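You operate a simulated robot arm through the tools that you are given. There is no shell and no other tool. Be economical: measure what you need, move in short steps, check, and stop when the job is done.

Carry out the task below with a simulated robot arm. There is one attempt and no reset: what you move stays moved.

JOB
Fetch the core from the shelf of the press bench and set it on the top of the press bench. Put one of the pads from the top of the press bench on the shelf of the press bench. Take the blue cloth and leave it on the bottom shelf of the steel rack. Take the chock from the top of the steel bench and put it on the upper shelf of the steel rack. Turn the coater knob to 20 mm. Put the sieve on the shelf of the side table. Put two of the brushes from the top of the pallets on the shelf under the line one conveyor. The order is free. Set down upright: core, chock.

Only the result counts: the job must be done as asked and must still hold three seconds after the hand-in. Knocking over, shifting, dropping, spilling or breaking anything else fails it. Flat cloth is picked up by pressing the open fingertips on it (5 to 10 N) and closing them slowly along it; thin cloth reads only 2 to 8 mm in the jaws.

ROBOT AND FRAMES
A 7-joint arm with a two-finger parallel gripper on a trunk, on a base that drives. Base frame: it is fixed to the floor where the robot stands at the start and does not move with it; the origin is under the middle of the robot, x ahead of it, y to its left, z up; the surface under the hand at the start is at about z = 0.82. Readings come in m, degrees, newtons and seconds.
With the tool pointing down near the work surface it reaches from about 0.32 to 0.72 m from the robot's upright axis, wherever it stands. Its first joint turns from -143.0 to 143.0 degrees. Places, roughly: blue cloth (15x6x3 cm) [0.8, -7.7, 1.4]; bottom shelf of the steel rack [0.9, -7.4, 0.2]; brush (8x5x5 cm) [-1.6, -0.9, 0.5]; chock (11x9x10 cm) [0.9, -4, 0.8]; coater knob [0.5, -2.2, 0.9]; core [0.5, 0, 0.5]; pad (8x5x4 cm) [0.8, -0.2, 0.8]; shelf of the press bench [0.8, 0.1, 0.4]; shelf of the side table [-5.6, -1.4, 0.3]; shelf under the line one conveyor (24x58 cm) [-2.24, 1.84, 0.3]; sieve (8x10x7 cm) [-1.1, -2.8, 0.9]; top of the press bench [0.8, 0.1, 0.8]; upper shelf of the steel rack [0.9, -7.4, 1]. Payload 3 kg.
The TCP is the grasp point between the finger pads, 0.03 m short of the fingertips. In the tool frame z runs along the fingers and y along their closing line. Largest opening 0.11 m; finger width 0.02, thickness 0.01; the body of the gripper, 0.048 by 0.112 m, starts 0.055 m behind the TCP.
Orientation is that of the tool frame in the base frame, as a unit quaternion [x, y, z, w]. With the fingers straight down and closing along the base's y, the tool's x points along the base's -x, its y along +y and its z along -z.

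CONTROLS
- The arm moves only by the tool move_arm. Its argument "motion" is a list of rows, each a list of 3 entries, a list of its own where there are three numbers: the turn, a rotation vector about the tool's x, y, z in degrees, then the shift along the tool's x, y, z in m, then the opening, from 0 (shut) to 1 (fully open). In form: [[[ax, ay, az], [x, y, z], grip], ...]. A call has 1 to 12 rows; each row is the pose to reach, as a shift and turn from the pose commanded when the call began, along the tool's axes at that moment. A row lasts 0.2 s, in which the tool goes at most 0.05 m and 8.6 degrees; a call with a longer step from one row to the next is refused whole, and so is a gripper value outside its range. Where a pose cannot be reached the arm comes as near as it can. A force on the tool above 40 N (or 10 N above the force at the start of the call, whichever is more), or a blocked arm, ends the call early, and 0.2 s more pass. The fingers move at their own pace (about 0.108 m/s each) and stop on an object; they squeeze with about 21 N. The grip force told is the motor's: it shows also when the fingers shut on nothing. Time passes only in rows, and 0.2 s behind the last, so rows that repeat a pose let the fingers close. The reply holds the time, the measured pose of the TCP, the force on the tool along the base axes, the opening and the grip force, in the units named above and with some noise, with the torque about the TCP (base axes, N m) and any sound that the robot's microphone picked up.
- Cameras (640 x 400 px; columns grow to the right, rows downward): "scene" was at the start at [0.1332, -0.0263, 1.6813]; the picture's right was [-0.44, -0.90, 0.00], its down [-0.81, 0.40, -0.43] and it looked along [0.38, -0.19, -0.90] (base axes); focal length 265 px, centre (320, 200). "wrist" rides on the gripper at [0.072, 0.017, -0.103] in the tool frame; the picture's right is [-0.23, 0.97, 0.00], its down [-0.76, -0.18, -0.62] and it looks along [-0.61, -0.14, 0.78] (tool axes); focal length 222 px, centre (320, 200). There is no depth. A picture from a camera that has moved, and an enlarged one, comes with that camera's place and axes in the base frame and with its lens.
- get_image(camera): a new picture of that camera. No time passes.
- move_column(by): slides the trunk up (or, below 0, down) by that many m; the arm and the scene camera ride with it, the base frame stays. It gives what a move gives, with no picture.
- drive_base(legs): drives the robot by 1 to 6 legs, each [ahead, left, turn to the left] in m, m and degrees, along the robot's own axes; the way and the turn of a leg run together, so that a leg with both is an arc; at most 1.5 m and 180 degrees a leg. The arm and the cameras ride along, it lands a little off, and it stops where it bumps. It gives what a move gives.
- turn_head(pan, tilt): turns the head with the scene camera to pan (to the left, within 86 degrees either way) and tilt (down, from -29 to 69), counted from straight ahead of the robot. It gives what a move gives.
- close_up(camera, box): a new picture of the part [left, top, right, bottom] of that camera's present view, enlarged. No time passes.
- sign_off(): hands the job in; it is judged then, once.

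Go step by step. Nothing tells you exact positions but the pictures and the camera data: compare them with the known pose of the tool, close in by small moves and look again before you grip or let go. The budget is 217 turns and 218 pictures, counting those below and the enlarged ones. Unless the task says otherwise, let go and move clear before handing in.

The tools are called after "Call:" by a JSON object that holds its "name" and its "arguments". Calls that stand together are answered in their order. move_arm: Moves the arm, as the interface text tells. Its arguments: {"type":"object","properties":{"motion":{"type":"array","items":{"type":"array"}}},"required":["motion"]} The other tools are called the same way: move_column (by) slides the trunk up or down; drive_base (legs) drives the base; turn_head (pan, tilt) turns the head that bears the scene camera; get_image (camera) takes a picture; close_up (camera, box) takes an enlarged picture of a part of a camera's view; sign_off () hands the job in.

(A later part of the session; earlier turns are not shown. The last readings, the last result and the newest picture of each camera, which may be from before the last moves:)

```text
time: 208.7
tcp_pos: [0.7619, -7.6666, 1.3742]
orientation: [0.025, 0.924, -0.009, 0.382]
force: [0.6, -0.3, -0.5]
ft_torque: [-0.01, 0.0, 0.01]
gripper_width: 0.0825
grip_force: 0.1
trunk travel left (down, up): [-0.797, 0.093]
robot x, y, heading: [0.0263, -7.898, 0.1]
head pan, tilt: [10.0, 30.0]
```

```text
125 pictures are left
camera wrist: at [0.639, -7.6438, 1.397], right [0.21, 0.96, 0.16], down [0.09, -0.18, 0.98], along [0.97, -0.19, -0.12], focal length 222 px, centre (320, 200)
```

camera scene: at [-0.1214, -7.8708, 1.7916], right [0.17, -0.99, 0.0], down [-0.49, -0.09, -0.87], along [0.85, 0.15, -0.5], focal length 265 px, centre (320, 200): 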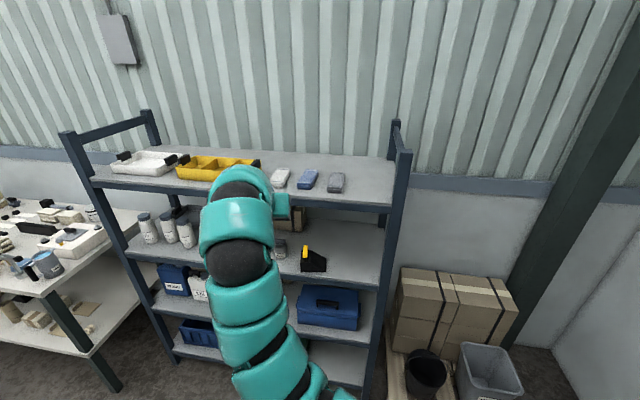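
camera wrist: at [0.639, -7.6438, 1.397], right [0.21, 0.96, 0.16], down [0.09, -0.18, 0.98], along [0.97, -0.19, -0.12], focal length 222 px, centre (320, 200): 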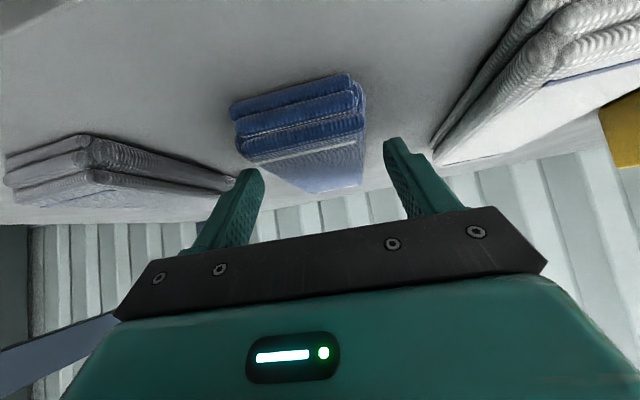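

Call:
{"name": "move_arm", "arguments": {"motion": [[[0, 0, 0], [0, 0, 0], 0.6], [[0, 0, 0], [0, 0, 0], 0.5], [[0, 0, 0], [0, 0, 0], 0.4], [[0, 0, 0], [0, 0, 0], 0.3], [[0, 0, 0], [0, 0, 0], 0.2], [[0, 0, 0], [0, 0, 0], 0.1], [[0, 0, 0], [0, 0, 0], 0.1], [[0, 0, 0], [0, 0, 0], 0.1]]}}

Call:
{"name": "move_column", "arguments": {"by": 0.02}}

Call:
{"name": "get_image", "arguments": {"camera": "wrist"}}

```text
time: 210.4
tcp_pos: [0.7609, -7.6674, 1.3746]
orientation: [0.026, 0.923, -0.01, 0.383]
force: [0.3, -0.8, 0.8]
ft_torque: [-0.03, -0.03, 0.07]
gripper_width: 0.0575
grip_force: 21.6
trunk travel left (down, up): [-0.797, 0.093]
robot x, y, heading: [0.0246, -7.8966, -0.1]
head pan, tilt: [10.0, 30.0]
```

```text
time: 211.1
tcp_pos: [0.761, -7.6673, 1.3948]
orientation: [0.024, 0.924, -0.009, 0.383]
force: [-0.7, -0.7, -0.3]
ft_torque: [-0.02, 0.01, 0.01]
gripper_width: 0.0571
grip_force: 20.3
trunk travel left (down, up): [-0.817, 0.073]
robot x, y, heading: [0.0241, -7.9004, -0.1]
head pan, tilt: [10.0, 30.0]
```

```text
124 pictures are left
camera wrist: at [0.6396, -7.6438, 1.4167], right [0.21, 0.96, 0.16], down [0.09, -0.18, 0.98], along [0.97, -0.19, -0.12], focal length 222 px, centre (320, 200)
```

wrist: 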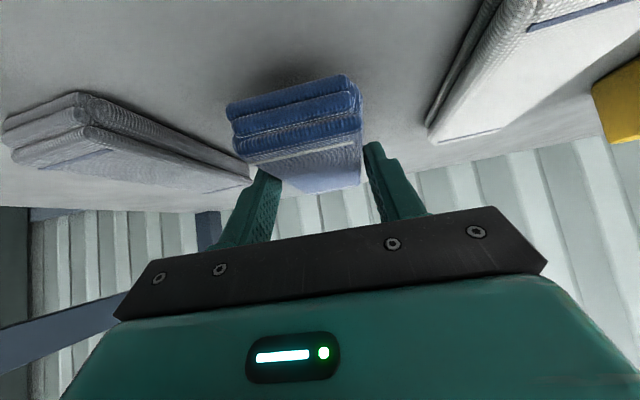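

The cloth stack is lifted. Rise, back off, lower the trunk and look at the bottom shelf.

Call:
{"name": "move_column", "arguments": {"by": 0.06}}

Call:
{"name": "drive_base", "arguments": {"legs": [[-0.36, 0, 0]]}}

Call:
{"name": "move_column", "arguments": {"by": -0.4}}

Call:
{"name": "move_column", "arguments": {"by": -0.35}}

Call:
{"name": "turn_head", "arguments": {"pan": 5, "tilt": 30}}

Call:
{"name": "get_image", "arguments": {"camera": "scene"}}

Call:
{"name": "get_image", "arguments": {"camera": "wrist"}}

```text
time: 212.1
tcp_pos: [0.7619, -7.6685, 1.4555]
orientation: [0.025, 0.924, -0.009, 0.383]
force: [-0.3, -0.9, -0.1]
ft_torque: [0.02, 0.02, -0.01]
gripper_width: 0.0572
grip_force: 20.9
trunk travel left (down, up): [-0.877, 0.013]
robot x, y, heading: [0.0259, -7.8968, -0.1]
head pan, tilt: [10.0, 30.0]
```

```text
time: 214.4
tcp_pos: [0.411, -7.6681, 1.4549]
orientation: [0.025, 0.924, -0.009, 0.383]
force: [-0.2, -0.4, -0.8]
ft_torque: [0.0, 0.01, -0.03]
gripper_width: 0.0571
grip_force: 21.3
trunk travel left (down, up): [-0.877, 0.013]
robot x, y, heading: [-0.3251, -7.8971, 0.0]
head pan, tilt: [10.0, 30.0]
```

```text
time: 218.2
tcp_pos: [0.4124, -7.6681, 1.0545]
orientation: [0.024, 0.924, -0.009, 0.382]
force: [-0.1, 0.5, 0.1]
ft_torque: [0.0, -0.03, -0.01]
gripper_width: 0.057
grip_force: 21.4
trunk travel left (down, up): [-0.477, 0.413]
robot x, y, heading: [-0.3226, -7.9002, 0.0]
head pan, tilt: [10.0, 30.0]
```

```text
time: 221.6
tcp_pos: [0.413, -7.6678, 0.7055]
orientation: [0.024, 0.923, -0.008, 0.383]
force: [-0.2, -0.5, 0.0]
ft_torque: [0.04, 0.0, -0.03]
gripper_width: 0.0571
grip_force: 20.9
trunk travel left (down, up): [-0.127, 0.763]
robot x, y, heading: [-0.3245, -7.8954, -0.3]
head pan, tilt: [10.0, 30.0]
```

```text
time: 222.3
tcp_pos: [0.4112, -7.668, 0.7052]
orientation: [0.025, 0.924, -0.009, 0.382]
force: [-0.4, 0.5, 0.4]
ft_torque: [-0.01, 0.0, 0.01]
gripper_width: 0.0573
grip_force: 20.8
trunk travel left (down, up): [-0.127, 0.763]
robot x, y, heading: [-0.323, -7.9005, -0.2]
head pan, tilt: [5.0, 30.0]
```

```text
123 pictures are left
camera scene: at [-0.1564, -7.8904, 1.0306], right [0.09, -1.0, 0.0], down [-0.5, -0.04, -0.87], along [0.86, 0.07, -0.5], focal length 265 px, centre (320, 200)
```

scene: 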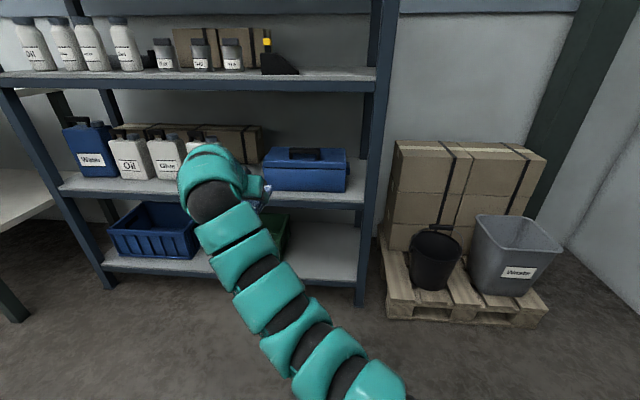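

```text
122 pictures are left
camera wrist: at [0.2896, -7.6438, 0.7269], right [0.21, 0.96, 0.16], down [0.09, -0.18, 0.98], along [0.97, -0.19, -0.12], focal length 222 px, centre (320, 200)
```

wrist: 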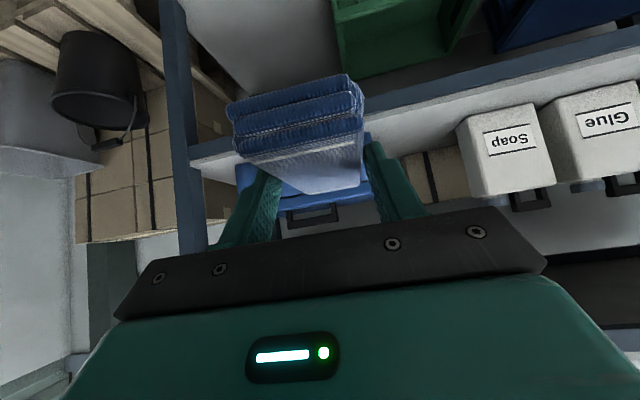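

The right half of the bottom shelf (z≈0.17) is free, y -7.69 to -7.93. Now lower the arm itself since the trunk is nearly down.

Call:
{"name": "move_arm", "arguments": {"motion": [[[0, 0, 0], [0.033, 0, 0.033], 0.1], [[0, 0, 0], [0.066, 0, 0.066], 0.1], [[0, 0, 0], [0.1, 0, 0.1], 0.1], [[0, 0, 0], [0.133, 0, 0.133], 0.1], [[0, 0, 0], [0.166, 0, 0.166], 0.1], [[0, 0, 0], [0.2, 0, 0.2], 0.1], [[0, 0, 0], [0.23, 0, 0.23], 0.1]]}}

```text
time: 223.9
tcp_pos: [0.4122, -7.6664, 0.3798]
orientation: [0.025, 0.923, -0.009, 0.383]
force: [0.3, -0.4, -0.7]
ft_torque: [-0.03, 0.03, 0.0]
gripper_width: 0.0569
grip_force: 21.3
trunk travel left (down, up): [-0.127, 0.763]
robot x, y, heading: [-0.3265, -7.8974, 0.1]
head pan, tilt: [5.0, 30.0]
```

Call:
{"name": "move_column", "arguments": {"by": -0.11}}

Call:
{"name": "drive_base", "arguments": {"legs": [[0, -0.155, 0], [0.1, 0, 0]]}}

Call:
{"name": "turn_head", "arguments": {"pan": 5, "tilt": 45}}

Call:
{"name": "get_image", "arguments": {"camera": "scene"}}

Call:
{"name": "get_image", "arguments": {"camera": "wrist"}}

```text
time: 225.3
tcp_pos: [0.412, -7.6679, 0.2703]
orientation: [0.026, 0.923, -0.009, 0.383]
force: [-0.1, -0.3, -0.7]
ft_torque: [0.01, -0.01, 0.0]
gripper_width: 0.0569
grip_force: 21.1
trunk travel left (down, up): [-0.017, 0.873]
robot x, y, heading: [-0.3265, -7.8974, -0.2]
head pan, tilt: [5.0, 30.0]
```

```text
time: 227.4
tcp_pos: [0.5119, -7.8167, 0.2688]
orientation: [0.024, 0.924, -0.009, 0.382]
force: [0.1, 1.3, -0.8]
ft_torque: [0.02, 0.05, -0.01]
gripper_width: 0.0571
grip_force: 20.6
trunk travel left (down, up): [-0.017, 0.873]
robot x, y, heading: [-0.2261, -8.0529, -0.0]
head pan, tilt: [5.0, 30.0]
```

```text
time: 228.2
tcp_pos: [0.5123, -7.8182, 0.2694]
orientation: [0.024, 0.923, -0.009, 0.383]
force: [0.9, -1.3, -0.1]
ft_torque: [-0.01, 0.0, 0.02]
gripper_width: 0.057
grip_force: 21.2
trunk travel left (down, up): [-0.017, 0.873]
robot x, y, heading: [-0.2244, -8.0521, -0.1]
head pan, tilt: [5.0, 45.0]
```

```text
121 pictures are left
camera scene: at [-0.0653, -8.0425, 0.8981], right [0.09, -1.0, 0.0], down [-0.7, -0.06, -0.71], along [0.7, 0.06, -0.71], focal length 265 px, centre (320, 200)
```

scene: 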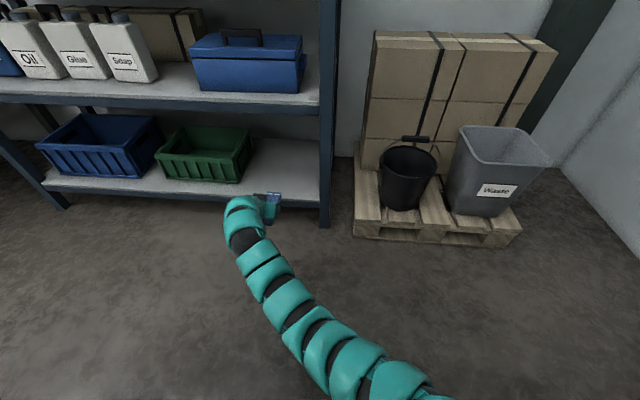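

```text
120 pictures are left
camera wrist: at [0.3894, -7.7941, 0.2917], right [0.21, 0.96, 0.16], down [0.09, -0.18, 0.98], along [0.97, -0.19, -0.12], focal length 222 px, centre (320, 200)
```

wrist: 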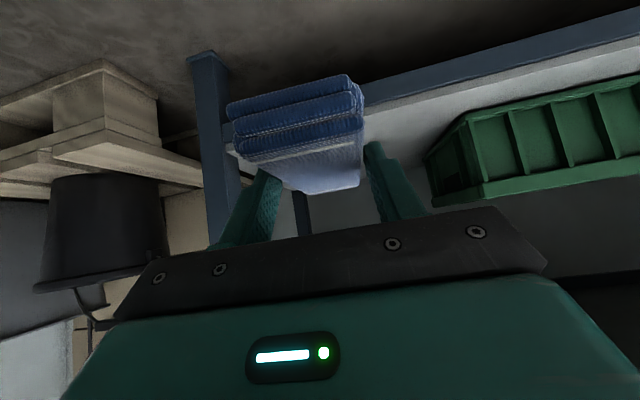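

Clear between the green crate and the post. Drive in 22.5 cm at this height.

Call:
{"name": "drive_base", "arguments": {"legs": [[0.225, 0, 0]]}}

Call:
{"name": "get_image", "arguments": {"camera": "wrist"}}

Call:
{"name": "move_arm", "arguments": {"motion": [[[0, 0, 0], [0.014, 0, 0.014], 0.1], [[0, 0, 0], [0.024, 0, 0.024], 0.1]]}}

Call:
{"name": "get_image", "arguments": {"camera": "wrist"}}

```text
time: 229.9
tcp_pos: [0.7355, -7.8131, 0.2695]
orientation: [0.022, 0.923, -0.008, 0.383]
force: [1.1, 0.4, -0.4]
ft_torque: [0.02, 0.0, 0.0]
gripper_width: 0.057
grip_force: 21.0
trunk travel left (down, up): [-0.017, 0.873]
robot x, y, heading: [0.0022, -8.0473, 0.3]
head pan, tilt: [5.0, 45.0]
```

```text
119 pictures are left
camera wrist: at [0.613, -7.7905, 0.2917], right [0.21, 0.96, 0.16], down [0.09, -0.18, 0.98], along [0.97, -0.19, -0.12], focal length 222 px, centre (320, 200)
```

wrist: 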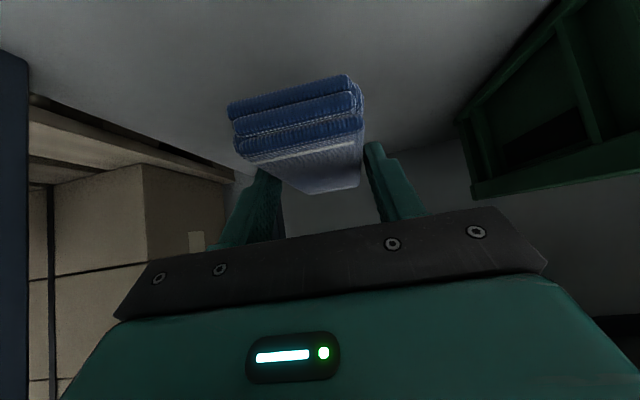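

```text
time: 230.5
tcp_pos: [0.7362, -7.8133, 0.2359]
orientation: [0.022, 0.923, -0.008, 0.383]
force: [-0.7, -0.2, -0.4]
ft_torque: [0.02, 0.03, 0.0]
gripper_width: 0.0572
grip_force: 20.8
trunk travel left (down, up): [-0.017, 0.873]
robot x, y, heading: [0.0025, -8.0491, 0.3]
head pan, tilt: [5.0, 45.0]
```

```text
118 pictures are left
camera wrist: at [0.6136, -7.7907, 0.2578], right [0.2, 0.97, 0.16], down [0.09, -0.18, 0.98], along [0.97, -0.19, -0.12], focal length 222 px, centre (320, 200)
```

wrist: 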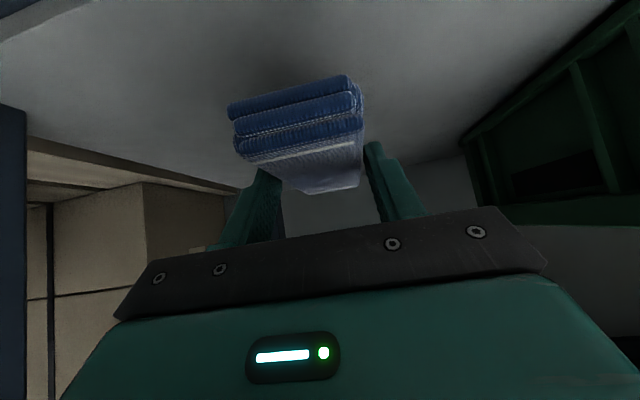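

Keep lowering in small steps until the shelf is felt.

Call:
{"name": "move_arm", "arguments": {"motion": [[[0, 0, 0], [0.005, 0, 0.005], 0.1], [[0, 0, 0], [0.01, 0, 0.01], 0.1]]}}

Call:
{"name": "move_arm", "arguments": {"motion": [[[0, 0, 0], [0.003, 0, 0.003], 0.1], [[0, 0, 0], [0.006, 0, 0.006], 0.1]]}}

Call:
{"name": "get_image", "arguments": {"camera": "wrist"}}

```text
time: 231.1
tcp_pos: [0.7358, -7.8139, 0.2225]
orientation: [0.022, 0.924, -0.007, 0.382]
force: [0.0, -0.3, -0.4]
ft_torque: [0.01, 0.02, 0.0]
gripper_width: 0.0569
grip_force: 21.1
trunk travel left (down, up): [-0.017, 0.873]
robot x, y, heading: [0.0001, -8.0531, 0.4]
head pan, tilt: [5.0, 45.0]
```

```text
time: 231.7
tcp_pos: [0.7356, -7.8142, 0.2128]
orientation: [0.022, 0.924, -0.008, 0.383]
force: [0.2, -0.7, -0.1]
ft_torque: [-0.01, -0.03, -0.01]
gripper_width: 0.0568
grip_force: 21.3
trunk travel left (down, up): [-0.017, 0.873]
robot x, y, heading: [0.0007, -8.0528, 0.5]
head pan, tilt: [5.0, 45.0]
```

```text
117 pictures are left
camera wrist: at [0.6131, -7.7903, 0.235], right [0.21, 0.96, 0.16], down [0.09, -0.18, 0.98], along [0.97, -0.19, -0.12], focal length 222 px, centre (320, 200)
```

wrist: 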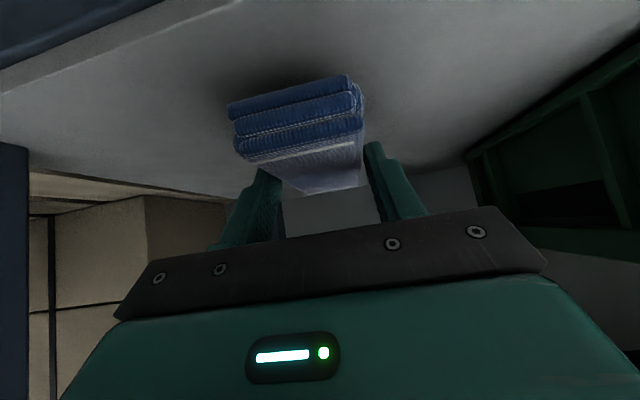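

Call:
{"name": "move_arm", "arguments": {"motion": [[[0, 0, 0], [0.003, 0, 0.003], 0.1], [[0, 0, 0], [0.006, 0, 0.006], 0.1]]}}

Call:
{"name": "move_arm", "arguments": {"motion": [[[0, 0, 0], [0.002, 0, 0.002], 0.1], [[0, 0, 0], [0.004, 0, 0.004], 0.1]]}}

Call:
{"name": "get_image", "arguments": {"camera": "wrist"}}

```text
time: 232.3
tcp_pos: [0.7354, -7.8131, 0.2048]
orientation: [0.023, 0.924, -0.008, 0.382]
force: [0.6, 0.6, -0.5]
ft_torque: [0.0, 0.01, 0.01]
gripper_width: 0.0569
grip_force: 21.2
trunk travel left (down, up): [-0.017, 0.873]
robot x, y, heading: [0.0021, -8.0488, 0.3]
head pan, tilt: [5.0, 45.0]
```

```text
time: 232.9
tcp_pos: [0.7351, -7.8137, 0.1992]
orientation: [0.022, 0.924, -0.007, 0.382]
force: [0.4, -0.5, 0.3]
ft_torque: [0.01, 0.0, 0.03]
gripper_width: 0.057
grip_force: 20.6
trunk travel left (down, up): [-0.017, 0.873]
robot x, y, heading: [0.0011, -8.0496, 0.2]
head pan, tilt: [5.0, 45.0]
```

```text
116 pictures are left
camera wrist: at [0.6129, -7.7901, 0.2207], right [0.21, 0.96, 0.16], down [0.09, -0.18, 0.98], along [0.97, -0.19, -0.12], focal length 222 px, centre (320, 200)
```

wrist: 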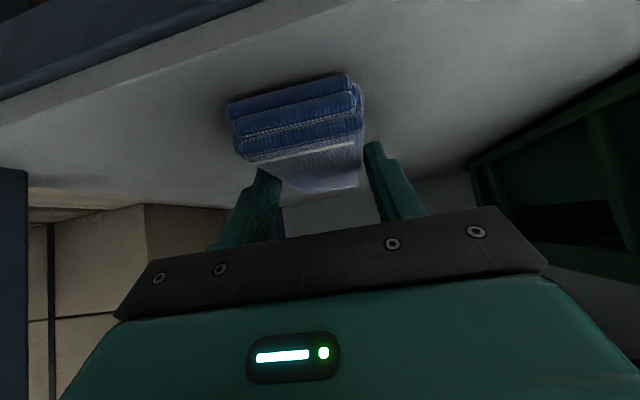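

Call:
{"name": "move_arm", "arguments": {"motion": [[[0, 0, 0], [0.002, 0, 0.002], 0.1], [[0, 0, 0], [0.004, 0, 0.004], 0.1]]}}

Call:
{"name": "move_arm", "arguments": {"motion": [[[0, 0, 0], [0.002, 0, 0.002], 0.1], [[0, 0, 0], [0.004, 0, 0.004], 0.1]]}}

Call:
{"name": "get_image", "arguments": {"camera": "wrist"}}

```text
time: 233.5
tcp_pos: [0.7354, -7.8127, 0.1954]
orientation: [0.021, 0.923, -0.007, 0.385]
force: [-1.3, 0.6, 6.7]
ft_torque: [-0.22, 0.18, -0.03]
gripper_width: 0.0572
grip_force: 21.0
trunk travel left (down, up): [-0.017, 0.873]
robot x, y, heading: [-0.0015, -8.0486, 0.4]
head pan, tilt: [5.0, 45.0]
```

```text
time: 234.1
tcp_pos: [0.7365, -7.8125, 0.1945]
orientation: [0.022, 0.921, -0.006, 0.388]
force: [-9.0, -3.0, 34.5]
ft_torque: [-0.27, -0.27, -0.11]
gripper_width: 0.0571
grip_force: 20.8
trunk travel left (down, up): [-0.017, 0.873]
robot x, y, heading: [-0.0012, -8.0522, 0.1]
head pan, tilt: [5.0, 45.0]
```

```text
115 pictures are left
camera wrist: at [0.6143, -7.7896, 0.215], right [0.2, 0.96, 0.17], down [0.08, -0.19, 0.98], along [0.98, -0.19, -0.12], focal length 222 px, centre (320, 200)
```

wrist: 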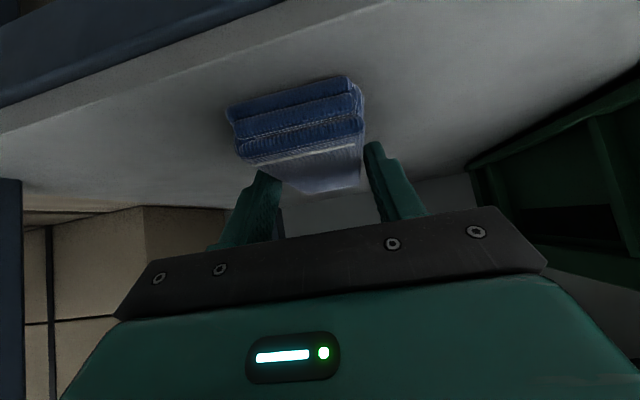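

Contact at z≈0.195. Ease up, open, retreat along the tool and back out.

Call:
{"name": "move_arm", "arguments": {"motion": [[[0, 0, 0], [-0.002, 0, -0.002], 0.1], [[0, 0, 0], [-0.002, 0, -0.002], 0.6], [[0, 0, 0], [-0.002, 0, -0.002], 0.75], [[0, 0, 0], [-0.002, 0, -0.002], 0.8], [[0, 0, 0], [-0.002, 0, -0.03], 0.8], [[0, 0, 0], [-0.002, 0, -0.07], 0.8]]}}

Call:
{"name": "get_image", "arguments": {"camera": "wrist"}}

Call:
{"name": "drive_base", "arguments": {"legs": [[-0.27, 0, 0]]}}

Call:
{"name": "get_image", "arguments": {"camera": "scene"}}

```text
time: 235.7
tcp_pos: [0.7144, -7.8287, 0.2636]
orientation: [0.044, 0.917, -0.009, 0.396]
force: [-0.3, 0.2, -0.2]
ft_torque: [0.0, -0.02, -0.02]
gripper_width: 0.088
grip_force: 0.0
trunk travel left (down, up): [-0.017, 0.873]
robot x, y, heading: [0.0012, -8.0508, 0.4]
head pan, tilt: [5.0, 45.0]
stopped in row 6: the arm was blocked; the commanded pose is now the measured one
```

```text
114 pictures are left
camera wrist: at [0.5922, -7.8013, 0.2822], right [0.24, 0.95, 0.18], down [0.05, -0.2, 0.98], along [0.97, -0.23, -0.1], focal length 222 px, centre (320, 200)
```

wrist: 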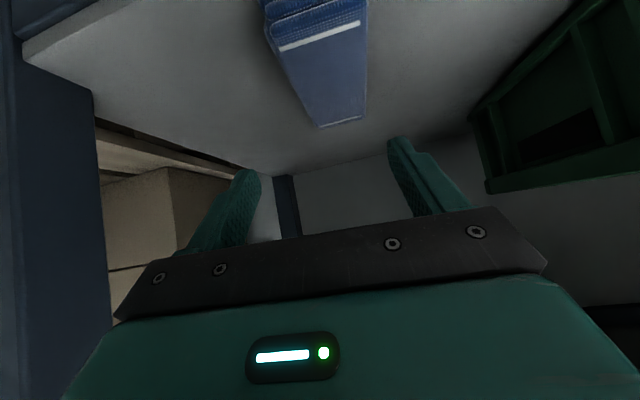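

```text
time: 237.7
tcp_pos: [0.4375, -7.8326, 0.2594]
orientation: [0.045, 0.918, -0.01, 0.393]
force: [-0.6, -0.9, 0.7]
ft_torque: [-0.04, 0.06, 0.0]
gripper_width: 0.088
grip_force: 0.1
trunk travel left (down, up): [-0.017, 0.873]
robot x, y, heading: [-0.2778, -8.0469, 0.5]
head pan, tilt: [5.0, 45.0]
```

```text
113 pictures are left
camera scene: at [-0.1155, -8.0424, 0.8992], right [0.09, -1.0, 0.0], down [-0.71, -0.06, -0.7], along [0.7, 0.06, -0.71], focal length 265 px, centre (320, 200)
```

scene: 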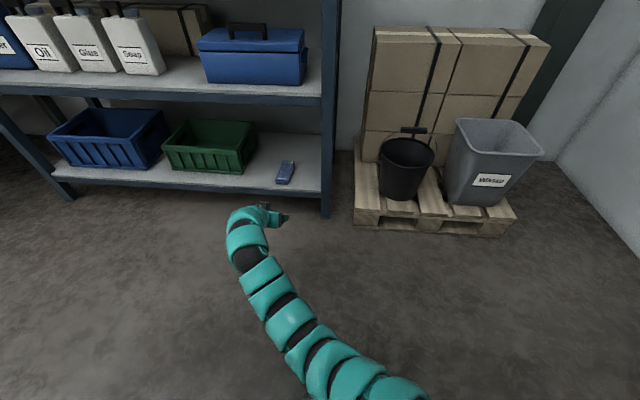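

The blue cloth is on the bottom shelf. Now tuck the arm high and travel back up the aisle to about y -4.5.

Call:
{"name": "move_column", "arguments": {"by": 0.4}}

Call:
{"name": "move_column", "arguments": {"by": 0.4}}

Call:
{"name": "move_arm", "arguments": {"motion": [[[0, 0, 0], [0.01, 0, -0.048], 0.5], [[0, 0, 0], [0.02, 0, -0.096], 0.5], [[0, 0, 0], [0.05, 0, -0.13], 0.5], [[0, 0, 0], [0.08, 0, -0.16], 0.5], [[0, 0, 0], [0.11, 0, -0.19], 0.5], [[0, 0, 0], [0.13, 0, -0.21], 0.5]]}}

Call:
{"name": "drive_base", "arguments": {"legs": [[0.06, 0.8, -0.5], [0, 1.4, 0], [0, 1.4, 0]]}}

```text
time: 241.5
tcp_pos: [0.4366, -7.8326, 0.6606]
orientation: [0.045, 0.917, -0.01, 0.395]
force: [-0.2, 0.3, -0.2]
ft_torque: [-0.02, -0.01, 0.01]
gripper_width: 0.0882
grip_force: 0.0
trunk travel left (down, up): [-0.417, 0.473]
robot x, y, heading: [-0.2804, -8.0509, 0.3]
head pan, tilt: [5.0, 45.0]
```

```text
time: 245.3
tcp_pos: [0.4371, -7.8329, 1.0604]
orientation: [0.046, 0.917, -0.01, 0.396]
force: [0.5, 0.5, -0.1]
ft_torque: [-0.03, -0.01, -0.02]
gripper_width: 0.0882
grip_force: 0.1
trunk travel left (down, up): [-0.817, 0.073]
robot x, y, heading: [-0.2768, -8.0565, 0.1]
head pan, tilt: [5.0, 45.0]
```

```text
time: 246.7
tcp_pos: [0.1924, -7.8118, 1.1107]
orientation: [0.046, 0.917, -0.01, 0.396]
force: [0.2, 0.4, -0.5]
ft_torque: [0.02, -0.01, -0.07]
gripper_width: 0.055
grip_force: 0.1
trunk travel left (down, up): [-0.817, 0.073]
robot x, y, heading: [-0.2778, -8.055, 0.1]
head pan, tilt: [5.0, 45.0]
```

```text
time: 264.2
tcp_pos: [0.2802, -4.2056, 1.1095]
orientation: [0.05, 0.917, -0.012, 0.396]
force: [0.2, 0.4, 0.6]
ft_torque: [-0.01, 0.01, 0.01]
gripper_width: 0.055
grip_force: 0.0
trunk travel left (down, up): [-0.817, 0.073]
robot x, y, heading: [-0.1946, -4.4393, -0.8]
head pan, tilt: [5.0, 45.0]
```

Back off and turn left to face +y, then look at the table with the sieve.

Call:
{"name": "drive_base", "arguments": {"legs": [[-0.45, 0, 0], [0, 0, 90]]}}

Call:
{"name": "turn_head", "arguments": {"pan": 15, "tilt": 20}}

Call:
{"name": "get_image", "arguments": {"camera": "scene"}}

Call:
{"name": "turn_head", "arguments": {"pan": 75, "tilt": 15}}

Call:
{"name": "get_image", "arguments": {"camera": "scene"}}

```text
time: 270.7
tcp_pos: [-0.8624, -3.9572, 1.1106]
orientation: [-0.603, 0.693, 0.267, 0.291]
force: [0.4, 0.7, 0.2]
ft_torque: [-0.01, 0.01, 0.01]
gripper_width: 0.0549
grip_force: 0.0
trunk travel left (down, up): [-0.817, 0.073]
robot x, y, heading: [-0.6453, -4.4336, 87.8]
head pan, tilt: [5.0, 45.0]
```

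```text
time: 271.6
tcp_pos: [-0.8618, -3.9564, 1.1099]
orientation: [-0.603, 0.693, 0.267, 0.292]
force: [-0.2, -0.3, 0.0]
ft_torque: [0.01, -0.01, -0.02]
gripper_width: 0.055
grip_force: 0.1
trunk travel left (down, up): [-0.817, 0.073]
robot x, y, heading: [-0.6419, -4.4371, 88.0]
head pan, tilt: [15.0, 20.0]
```

```text
112 pictures are left
camera scene: at [-0.6605, -4.2664, 1.7366], right [0.98, 0.22, 0.0], down [0.08, -0.33, -0.94], along [-0.21, 0.92, -0.34], focal length 265 px, centre (320, 200)
```

scene: 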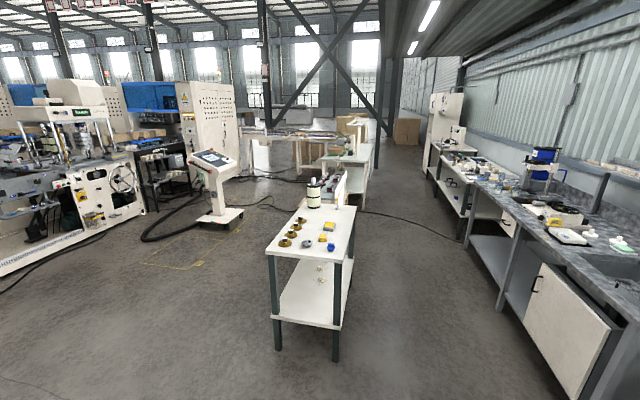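

```text
time: 272.9
tcp_pos: [-0.862, -3.9573, 1.1102]
orientation: [-0.602, 0.693, 0.266, 0.293]
force: [-1.1, -0.4, -0.2]
ft_torque: [0.0, -0.03, 0.01]
gripper_width: 0.055
grip_force: 0.1
trunk travel left (down, up): [-0.817, 0.073]
robot x, y, heading: [-0.6396, -4.439, 88.0]
head pan, tilt: [75.0, 15.0]
```

```text
111 pictures are left
camera scene: at [-0.7291, -4.3295, 1.7448], right [0.3, 0.95, 0.0], down [0.25, -0.08, -0.97], along [-0.92, 0.29, -0.26], focal length 265 px, centre (320, 200)
```

scene: 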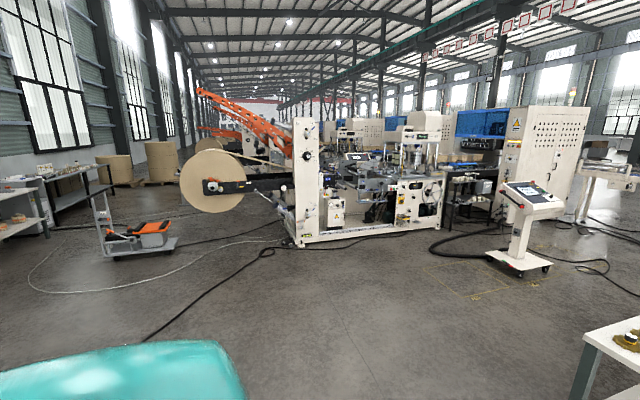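

Call:
{"name": "turn_head", "arguments": {"pan": 8, "tilt": 25}}

Call:
{"name": "close_up", "arguments": {"camera": "scene", "box": [250, 130, 390, 230]}}

Call:
{"name": "turn_head", "arguments": {"pan": 50, "tilt": 15}}

Call:
{"name": "close_up", "arguments": {"camera": "scene", "box": [100, 100, 640, 400]}}

```text
time: 274.3
tcp_pos: [-0.8611, -3.9568, 1.1102]
orientation: [-0.604, 0.692, 0.268, 0.291]
force: [-0.5, 0.8, -0.1]
ft_torque: [0.02, -0.02, 0.02]
gripper_width: 0.0552
grip_force: 0.2
trunk travel left (down, up): [-0.817, 0.073]
robot x, y, heading: [-0.6379, -4.44, 87.7]
head pan, tilt: [8.0, 25.0]
```

```text
4.00 times, centred on (320, 180) of scene
camera zoom: at [-0.6493, -4.2656, 1.7286], right [0.99, 0.1, 0.0], down [0.04, -0.42, -0.91], along [-0.09, 0.9, -0.42], focal length 1062 px, centre (320, 280)
```

zoom: 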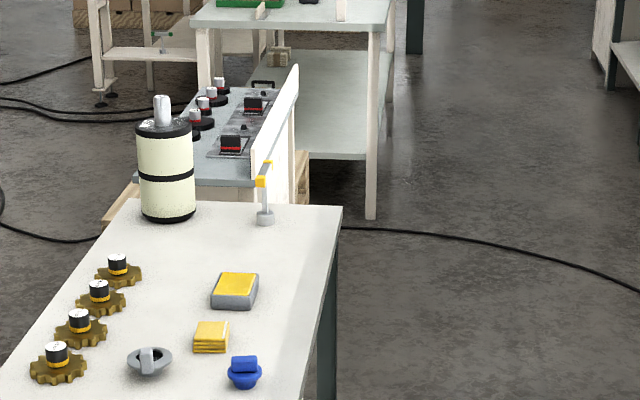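

```text
time: 275.4
tcp_pos: [-0.8615, -3.957, 1.1117]
orientation: [-0.603, 0.693, 0.267, 0.292]
force: [0.2, 0.6, 0.5]
ft_torque: [-0.01, 0.01, -0.01]
gripper_width: 0.0551
grip_force: 0.1
trunk travel left (down, up): [-0.817, 0.073]
robot x, y, heading: [-0.6449, -4.4388, 87.7]
head pan, tilt: [50.0, 15.0]
```

```text
1.19 times, centred on (370, 250) of scene
camera zoom: at [-0.709, -4.2944, 1.7448], right [0.67, 0.74, 0.0], down [0.19, -0.17, -0.97], along [-0.71, 0.65, -0.26], focal length 315 px, centre (261, 141)
```

zoom: 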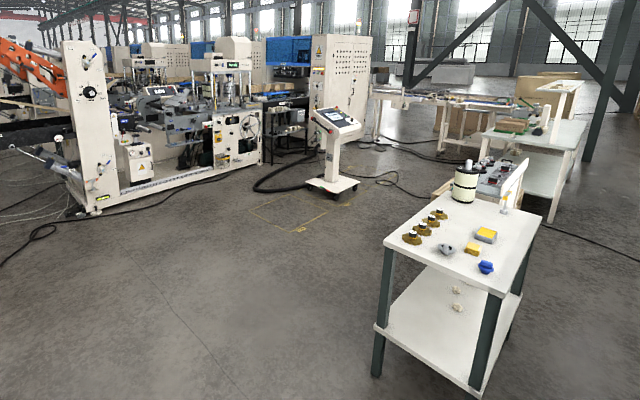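

The sieve is the grey bowl with an upright tab at about (-1.07, -2.79) at the near end of the white table. Drive closer and look.

Call:
{"name": "drive_base", "arguments": {"legs": [[0.85, 0.2, 2]]}}

Call:
{"name": "turn_head", "arguments": {"pan": 10, "tilt": 35}}

Call:
{"name": "get_image", "arguments": {"camera": "scene"}}

Call:
{"name": "get_image", "arguments": {"camera": "wrist"}}

```text
time: 280.0
tcp_pos: [-1.0479, -3.1085, 1.1104]
orientation: [-0.611, 0.686, 0.27, 0.289]
force: [-0.4, -0.2, 0.0]
ft_torque: [0.02, -0.01, 0.0]
gripper_width: 0.0553
grip_force: 0.0
trunk travel left (down, up): [-0.817, 0.073]
robot x, y, heading: [-0.816, -3.5849, 89.0]
head pan, tilt: [50.0, 15.0]
```

```text
time: 281.0
tcp_pos: [-1.0463, -3.1093, 1.11]
orientation: [-0.611, 0.685, 0.271, 0.289]
force: [-0.6, 0.5, 0.9]
ft_torque: [-0.01, 0.0, -0.01]
gripper_width: 0.055
grip_force: 0.1
trunk travel left (down, up): [-0.817, 0.073]
robot x, y, heading: [-0.8129, -3.584, 89.4]
head pan, tilt: [10.0, 35.0]
```

```text
108 pictures are left
camera scene: at [-0.8302, -3.4171, 1.7129], right [0.99, 0.16, 0.0], down [0.09, -0.57, -0.82], along [-0.13, 0.81, -0.57], focal length 265 px, centre (320, 200)
```

scene: 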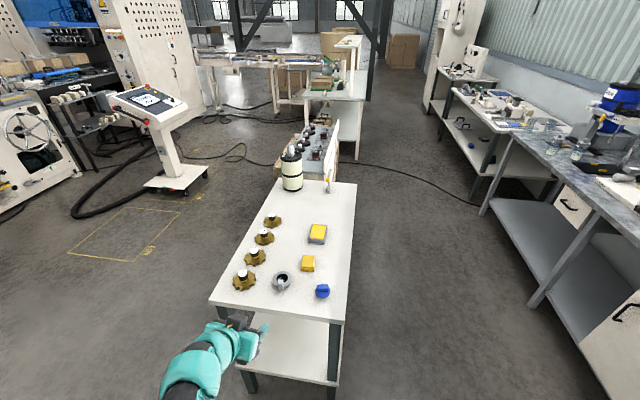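

```text
107 pictures are left
camera wrist: at [-1.0761, -3.2318, 1.1292], right [-0.95, 0.26, 0.18], down [0.2, 0.05, 0.98], along [0.24, 0.96, -0.1], focal length 222 px, centre (320, 200)
```

wrist: 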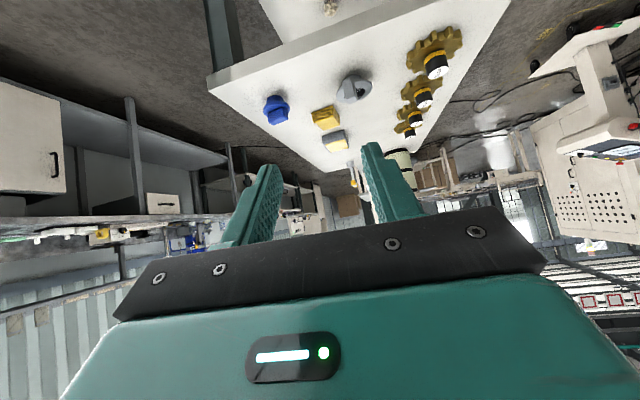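

Call:
{"name": "close_up", "arguments": {"camera": "scene", "box": [225, 245, 345, 315]}}

Call:
{"name": "close_up", "arguments": {"camera": "wrist", "box": [250, 50, 410, 150]}}

```text
5.33 times, centred on (285, 280) of scene
camera zoom: at [-0.8302, -3.4171, 1.7129], right [0.99, 0.16, 0.0], down [0.09, -0.57, -0.82], along [-0.13, 0.81, -0.57], focal length 1416 px, centre (507, -227)
```

zoom: 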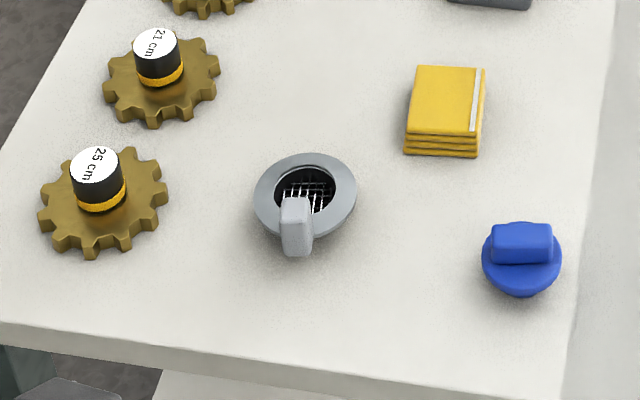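

```text
4.00 times, centred on (330, 100) of wrist
camera zoom: at [-1.0761, -3.2318, 1.1292], right [-0.95, 0.26, 0.18], down [0.2, 0.05, 0.98], along [0.24, 0.96, -0.1], focal length 888 px, centre (280, 600)
```

zoom: 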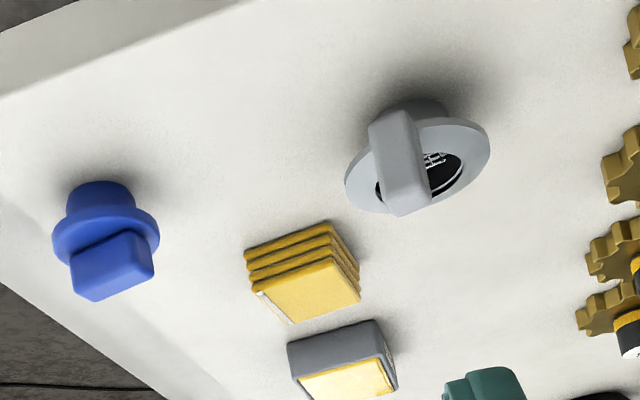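

The sieve's tab top is at (-1.07, -2.83, 0.92), ring centre (-1.076, -2.795, 0.888). I'll square the hand to +y, lower, and drive to a standoff in front of the tab.

Call:
{"name": "move_arm", "arguments": {"motion": [[[-3.6, 1.7, -5], [0, 0, 0], 0.6], [[-3.6, 1.7, -5], [0, 0, 0], 0.6]]}}

Call:
{"name": "drive_base", "arguments": {"legs": [[0.187, 0.024, 0.6]]}}

Call:
{"name": "move_column", "arguments": {"by": -0.12}}

Call:
{"name": "get_image", "arguments": {"camera": "wrist"}}

Call:
{"name": "get_image", "arguments": {"camera": "scene"}}

```text
time: 281.6
tcp_pos: [-1.0473, -3.1099, 1.1112]
orientation: [-0.653, 0.654, 0.27, 0.271]
force: [-0.2, -0.1, -0.2]
ft_torque: [-0.03, -0.04, -0.02]
gripper_width: 0.0663
grip_force: 0.0
trunk travel left (down, up): [-0.817, 0.073]
robot x, y, heading: [-0.8141, -3.5807, 89.0]
head pan, tilt: [10.0, 35.0]
```

```text
time: 283.2
tcp_pos: [-1.0756, -2.9233, 1.1112]
orientation: [0.657, -0.65, -0.271, -0.269]
force: [-0.3, 0.4, 0.1]
ft_torque: [-0.03, 0.0, 0.0]
gripper_width: 0.0664
grip_force: 0.1
trunk travel left (down, up): [-0.817, 0.073]
robot x, y, heading: [-0.834, -3.3988, 89.6]
head pan, tilt: [10.0, 35.0]
```

```text
time: 284.7
tcp_pos: [-1.0756, -2.9239, 0.9911]
orientation: [0.656, -0.65, -0.271, -0.269]
force: [-0.7, -0.6, -0.1]
ft_torque: [0.02, -0.02, 0.03]
gripper_width: 0.066
grip_force: 0.1
trunk travel left (down, up): [-0.697, 0.193]
robot x, y, heading: [-0.8383, -3.4013, 90.2]
head pan, tilt: [10.0, 35.0]
```

```text
104 pictures are left
camera wrist: at [-1.0898, -3.0486, 1.0126], right [-0.98, 0.15, 0.16], down [0.18, 0.1, 0.98], along [0.13, 0.98, -0.12], focal length 222 px, centre (320, 200)
```

wrist: 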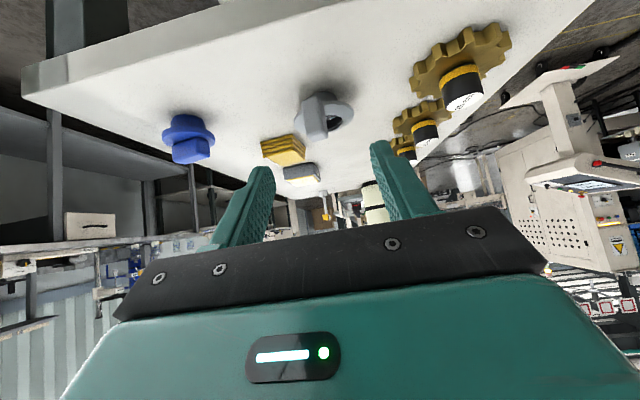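

```text
103 pictures are left
camera scene: at [-0.8545, -3.2294, 1.5929], right [0.99, 0.17, 0.0], down [0.1, -0.57, -0.82], along [-0.14, 0.81, -0.57], focal length 265 px, centre (320, 200)
```

scene: 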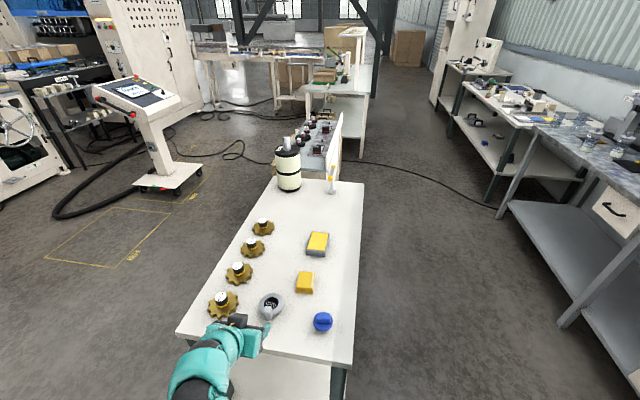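

Call:
{"name": "close_up", "arguments": {"camera": "wrist", "box": [270, 70, 390, 150]}}

```text
5.00 times, centred on (330, 110) of wrist
camera zoom: at [-1.0898, -3.0486, 1.0126], right [-0.98, 0.15, 0.16], down [0.18, 0.1, 0.98], along [0.13, 0.98, -0.12], focal length 1111 px, centre (270, 650)
```

zoom: 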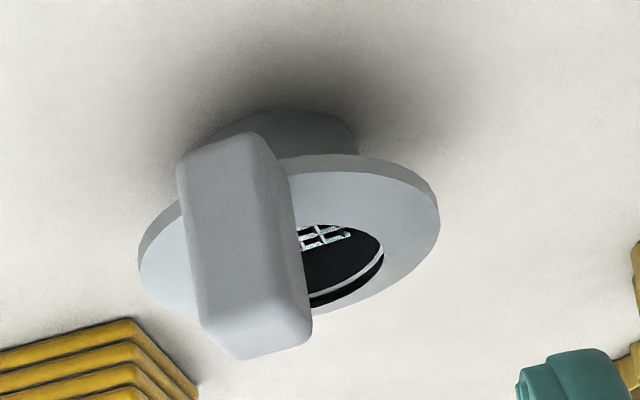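

The tab (about 22 mm wide) is at x -1.071, y -2.841…-2.819, z 0.886…0.92. Advance along the tool toward it, stopping short to look.

Call:
{"name": "move_arm", "arguments": {"motion": [[[0, 0, 0], [0, -0.0046, 0.03], 0.6], [[0, 0, 0], [0, -0.0046, 0.06], 0.6], [[0, 0, 0], [0, -0.0046, 0.08], 0.6]]}}

Call:
{"name": "get_image", "arguments": {"camera": "wrist"}}

```text
time: 285.5
tcp_pos: [-1.071, -2.8675, 0.9341]
orientation: [0.657, -0.65, -0.271, -0.269]
force: [0.2, -0.2, 0.1]
ft_torque: [-0.01, 0.0, -0.02]
gripper_width: 0.0659
grip_force: 0.1
trunk travel left (down, up): [-0.697, 0.193]
robot x, y, heading: [-0.8368, -3.3974, 90.0]
head pan, tilt: [10.0, 35.0]
```

```text
101 pictures are left
camera wrist: at [-1.0857, -2.9911, 0.9566], right [-0.98, 0.15, 0.16], down [0.18, 0.1, 0.98], along [0.13, 0.98, -0.13], focal length 222 px, centre (320, 200)
```

wrist: 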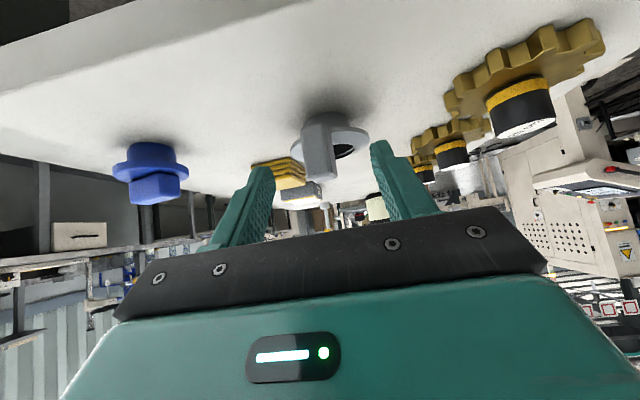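

Call:
{"name": "move_arm", "arguments": {"motion": [[[0, 0, 0], [0, 0, 0.015], 0.6], [[0, 0, 0], [0, 0, 0.028], 0.6], [[0, 0, 0], [0, 0, 0.028], 0.4], [[0, 0, 0], [0, 0, 0.028], 0.25], [[0, 0, 0], [0, 0, 0.028], 0.1], [[0, 0, 0], [0, 0, 0.028], 0.1]]}}

Call:
{"name": "get_image", "arguments": {"camera": "wrist"}}

```text
time: 286.9
tcp_pos: [-1.072, -2.8466, 0.9136]
orientation: [0.657, -0.65, -0.27, -0.269]
force: [1.0, 0.1, 0.5]
ft_torque: [-0.03, -0.01, -0.04]
gripper_width: 0.0198
grip_force: 20.9
trunk travel left (down, up): [-0.697, 0.193]
robot x, y, heading: [-0.8346, -3.3981, 89.8]
head pan, tilt: [10.0, 35.0]
```

```text
100 pictures are left
camera wrist: at [-1.0862, -2.9713, 0.9359], right [-0.98, 0.15, 0.16], down [0.18, 0.1, 0.98], along [0.13, 0.98, -0.12], focal length 222 px, centre (320, 200)
```

wrist: 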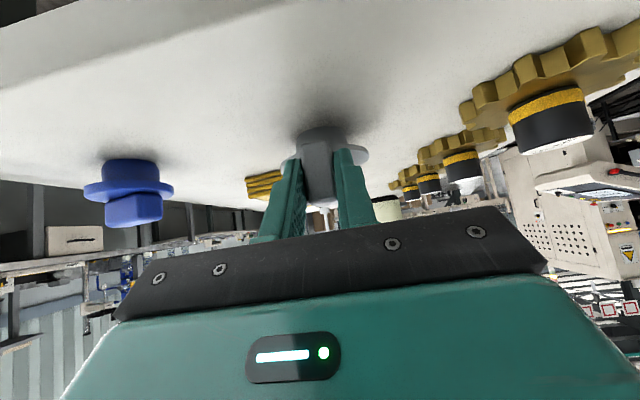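

Tab gripped. Lift and check.

Call:
{"name": "move_column", "arguments": {"by": 0.19}}

Call:
{"name": "get_image", "arguments": {"camera": "wrist"}}

Call:
{"name": "drive_base", "arguments": {"legs": [[-0.35, 0, 0], [0, 0, 60]]}}

Call:
{"name": "turn_head", "arguments": {"pan": 15, "tilt": 15}}

Call:
{"name": "get_image", "arguments": {"camera": "scene"}}

```text
time: 289.0
tcp_pos: [-1.0718, -2.8475, 1.1038]
orientation: [0.657, -0.65, -0.271, -0.27]
force: [0.8, -0.1, -1.7]
ft_torque: [-0.08, -0.01, 0.01]
gripper_width: 0.0199
grip_force: 20.9
trunk travel left (down, up): [-0.887, 0.003]
robot x, y, heading: [-0.8376, -3.3954, 90.1]
head pan, tilt: [10.0, 35.0]
```

```text
99 pictures are left
camera wrist: at [-1.0863, -2.9712, 1.1259], right [-0.98, 0.15, 0.16], down [0.18, 0.1, 0.98], along [0.13, 0.98, -0.12], focal length 222 px, centre (320, 200)
```

wrist: 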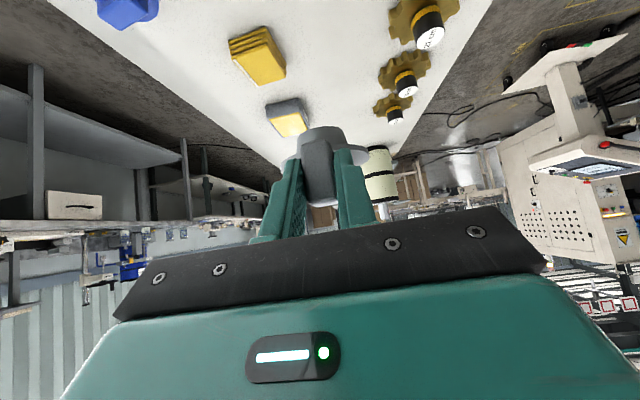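

```text
time: 293.9
tcp_pos: [-1.4333, -3.6678, 1.1049]
orientation: [0.894, -0.237, -0.369, -0.098]
force: [-0.1, 0.3, -1.5]
ft_torque: [-0.04, -0.04, -0.02]
gripper_width: 0.0197
grip_force: 21.0
trunk travel left (down, up): [-0.887, 0.003]
robot x, y, heading: [-0.8394, -3.7409, 149.4]
head pan, tilt: [10.0, 35.0]
```

```text
time: 294.7
tcp_pos: [-1.4317, -3.6678, 1.1023]
orientation: [0.893, -0.237, -0.369, -0.098]
force: [-0.7, 0.0, -0.7]
ft_torque: [-0.06, -0.04, -0.01]
gripper_width: 0.0198
grip_force: 21.1
trunk travel left (down, up): [-0.887, 0.003]
robot x, y, heading: [-0.8388, -3.7434, 149.5]
head pan, tilt: [15.0, 15.0]
```

```text
98 pictures are left
camera scene: at [-1.0007, -3.6779, 1.8147], right [0.27, 0.96, 0.0], down [0.25, -0.07, -0.97], along [-0.93, 0.26, -0.26], focal length 265 px, centre (320, 200)
```

scene: 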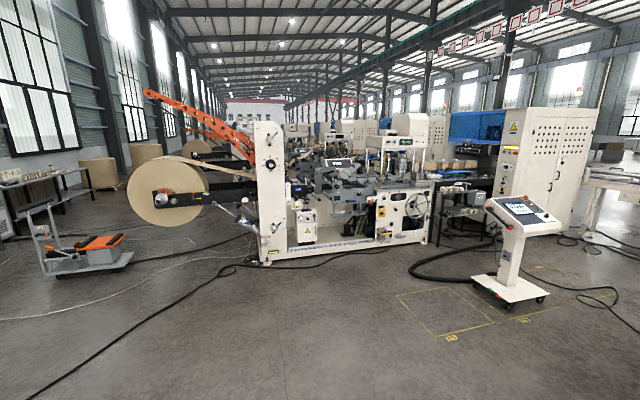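

The side table should be near (-5.6, -1.4), which is around the printing machine. I'll zoom in there to find it and a path.

Call:
{"name": "close_up", "arguments": {"camera": "scene", "box": [240, 110, 440, 270]}}

Call:
{"name": "close_up", "arguments": {"camera": "scene", "box": [400, 110, 600, 270]}}

Call:
{"name": "close_up", "arguments": {"camera": "scene", "box": [0, 130, 280, 290]}}

```text
2.50 times, centred on (340, 190) of scene
camera zoom: at [-1.0007, -3.6779, 1.8147], right [0.27, 0.96, 0.0], down [0.25, -0.07, -0.97], along [-0.93, 0.26, -0.26], focal length 664 px, centre (270, 225)
```

zoom: 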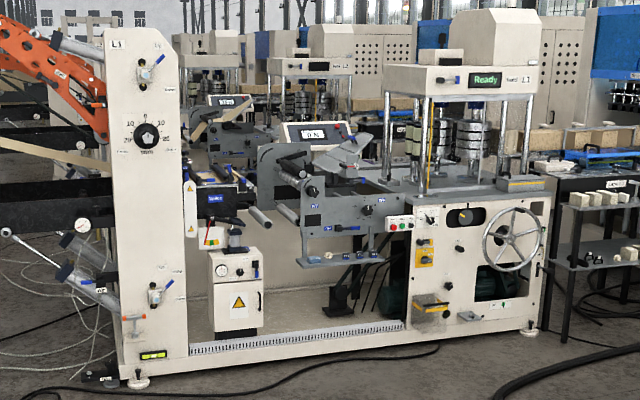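

```text
2.50 times, centred on (500, 190) of scene
camera zoom: at [-1.0007, -3.6779, 1.8147], right [0.27, 0.96, 0.0], down [0.25, -0.07, -0.97], along [-0.93, 0.26, -0.26], focal length 664 px, centre (-130, 225)
```

zoom: 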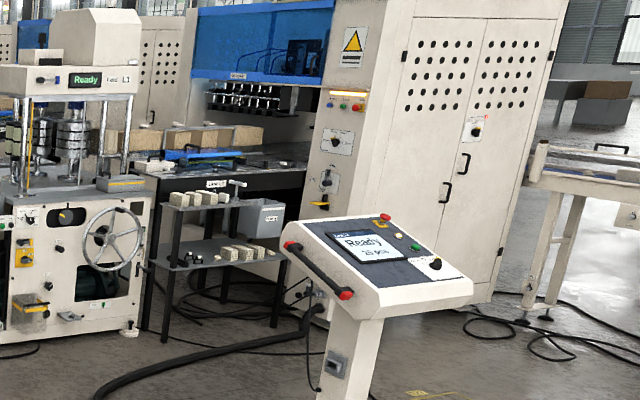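

```text
2.29 times, centred on (140, 210) of scene
camera zoom: at [-1.0007, -3.6779, 1.8147], right [0.27, 0.96, 0.0], down [0.25, -0.07, -0.97], along [-0.93, 0.26, -0.26], focal length 607 px, centre (731, 177)
```

zoom: 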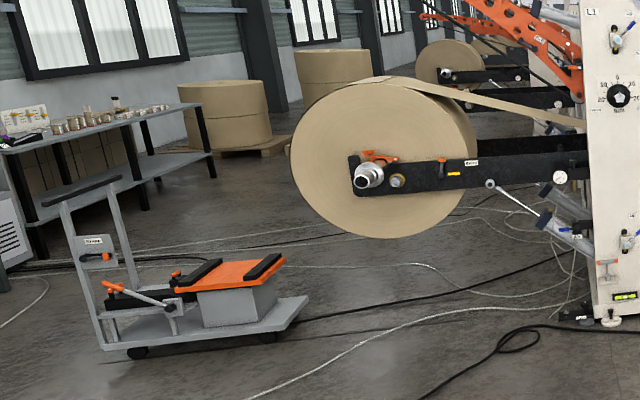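

The two-tier rack near the press isn't at the stated spot; (-5.6, -1.4) lies behind the machine. I'll drive toward the unwinder end to see the aisle behind line one.

Call:
{"name": "drive_base", "arguments": {"legs": [[0, 0, 60], [1.3, 0, 0], [1.2, 0, 0]]}}

Call:
{"name": "turn_head", "arguments": {"pan": -25, "tilt": 15}}

Call:
{"name": "get_image", "arguments": {"camera": "scene"}}

Call:
{"name": "turn_head", "arguments": {"pan": 40, "tilt": 15}}

Call:
{"name": "get_image", "arguments": {"camera": "scene"}}

```text
time: 309.7
tcp_pos: [-3.4699, -5.3964, 1.1045]
orientation: [0.898, 0.219, -0.371, 0.09]
force: [0.4, 0.2, -1.5]
ft_torque: [0.05, -0.05, 0.01]
gripper_width: 0.0197
grip_force: 21.2
trunk travel left (down, up): [-0.887, 0.003]
robot x, y, heading: [-3.0827, -4.9421, -153.7]
head pan, tilt: [15.0, 15.0]
```

```text
time: 310.8
tcp_pos: [-3.4679, -5.3969, 1.1052]
orientation: [0.898, 0.219, -0.371, 0.09]
force: [0.7, 0.1, -3.0]
ft_torque: [0.01, -0.05, 0.0]
gripper_width: 0.02
grip_force: 21.1
trunk travel left (down, up): [-0.887, 0.003]
robot x, y, heading: [-3.0849, -4.9416, -153.5]
head pan, tilt: [-25.0, 15.0]
```

```text
94 pictures are left
camera scene: at [-3.2501, -4.9789, 1.8148], right [-0.03, 1.0, 0.0], down [0.26, 0.01, -0.97], along [-0.97, -0.03, -0.26], focal length 265 px, centre (320, 200)
```

scene: 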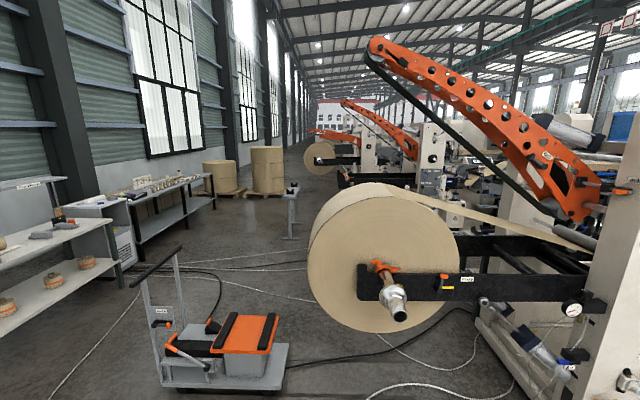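

```text
time: 312.1
tcp_pos: [-3.4691, -5.3972, 1.1042]
orientation: [0.898, 0.219, -0.371, 0.09]
force: [-0.2, 0.1, -1.3]
ft_torque: [0.04, -0.04, -0.02]
gripper_width: 0.0197
grip_force: 21.3
trunk travel left (down, up): [-0.887, 0.003]
robot x, y, heading: [-3.0822, -4.9408, -153.6]
head pan, tilt: [40.0, 15.0]
```

```text
93 pictures are left
camera scene: at [-3.1938, -5.0619, 1.8148], right [-0.92, 0.4, 0.0], down [0.1, 0.24, -0.97], along [-0.38, -0.89, -0.26], focal length 265 px, centre (320, 200)
```

scene: 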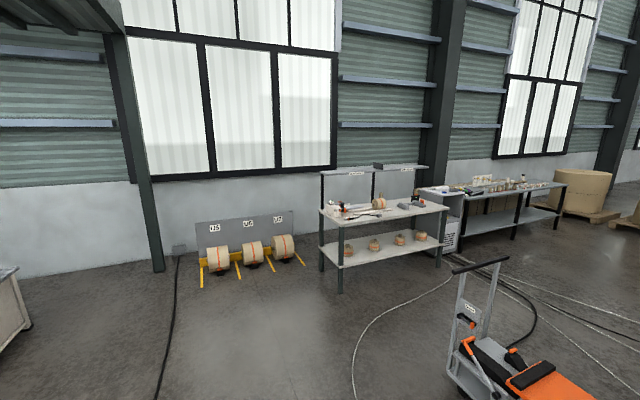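

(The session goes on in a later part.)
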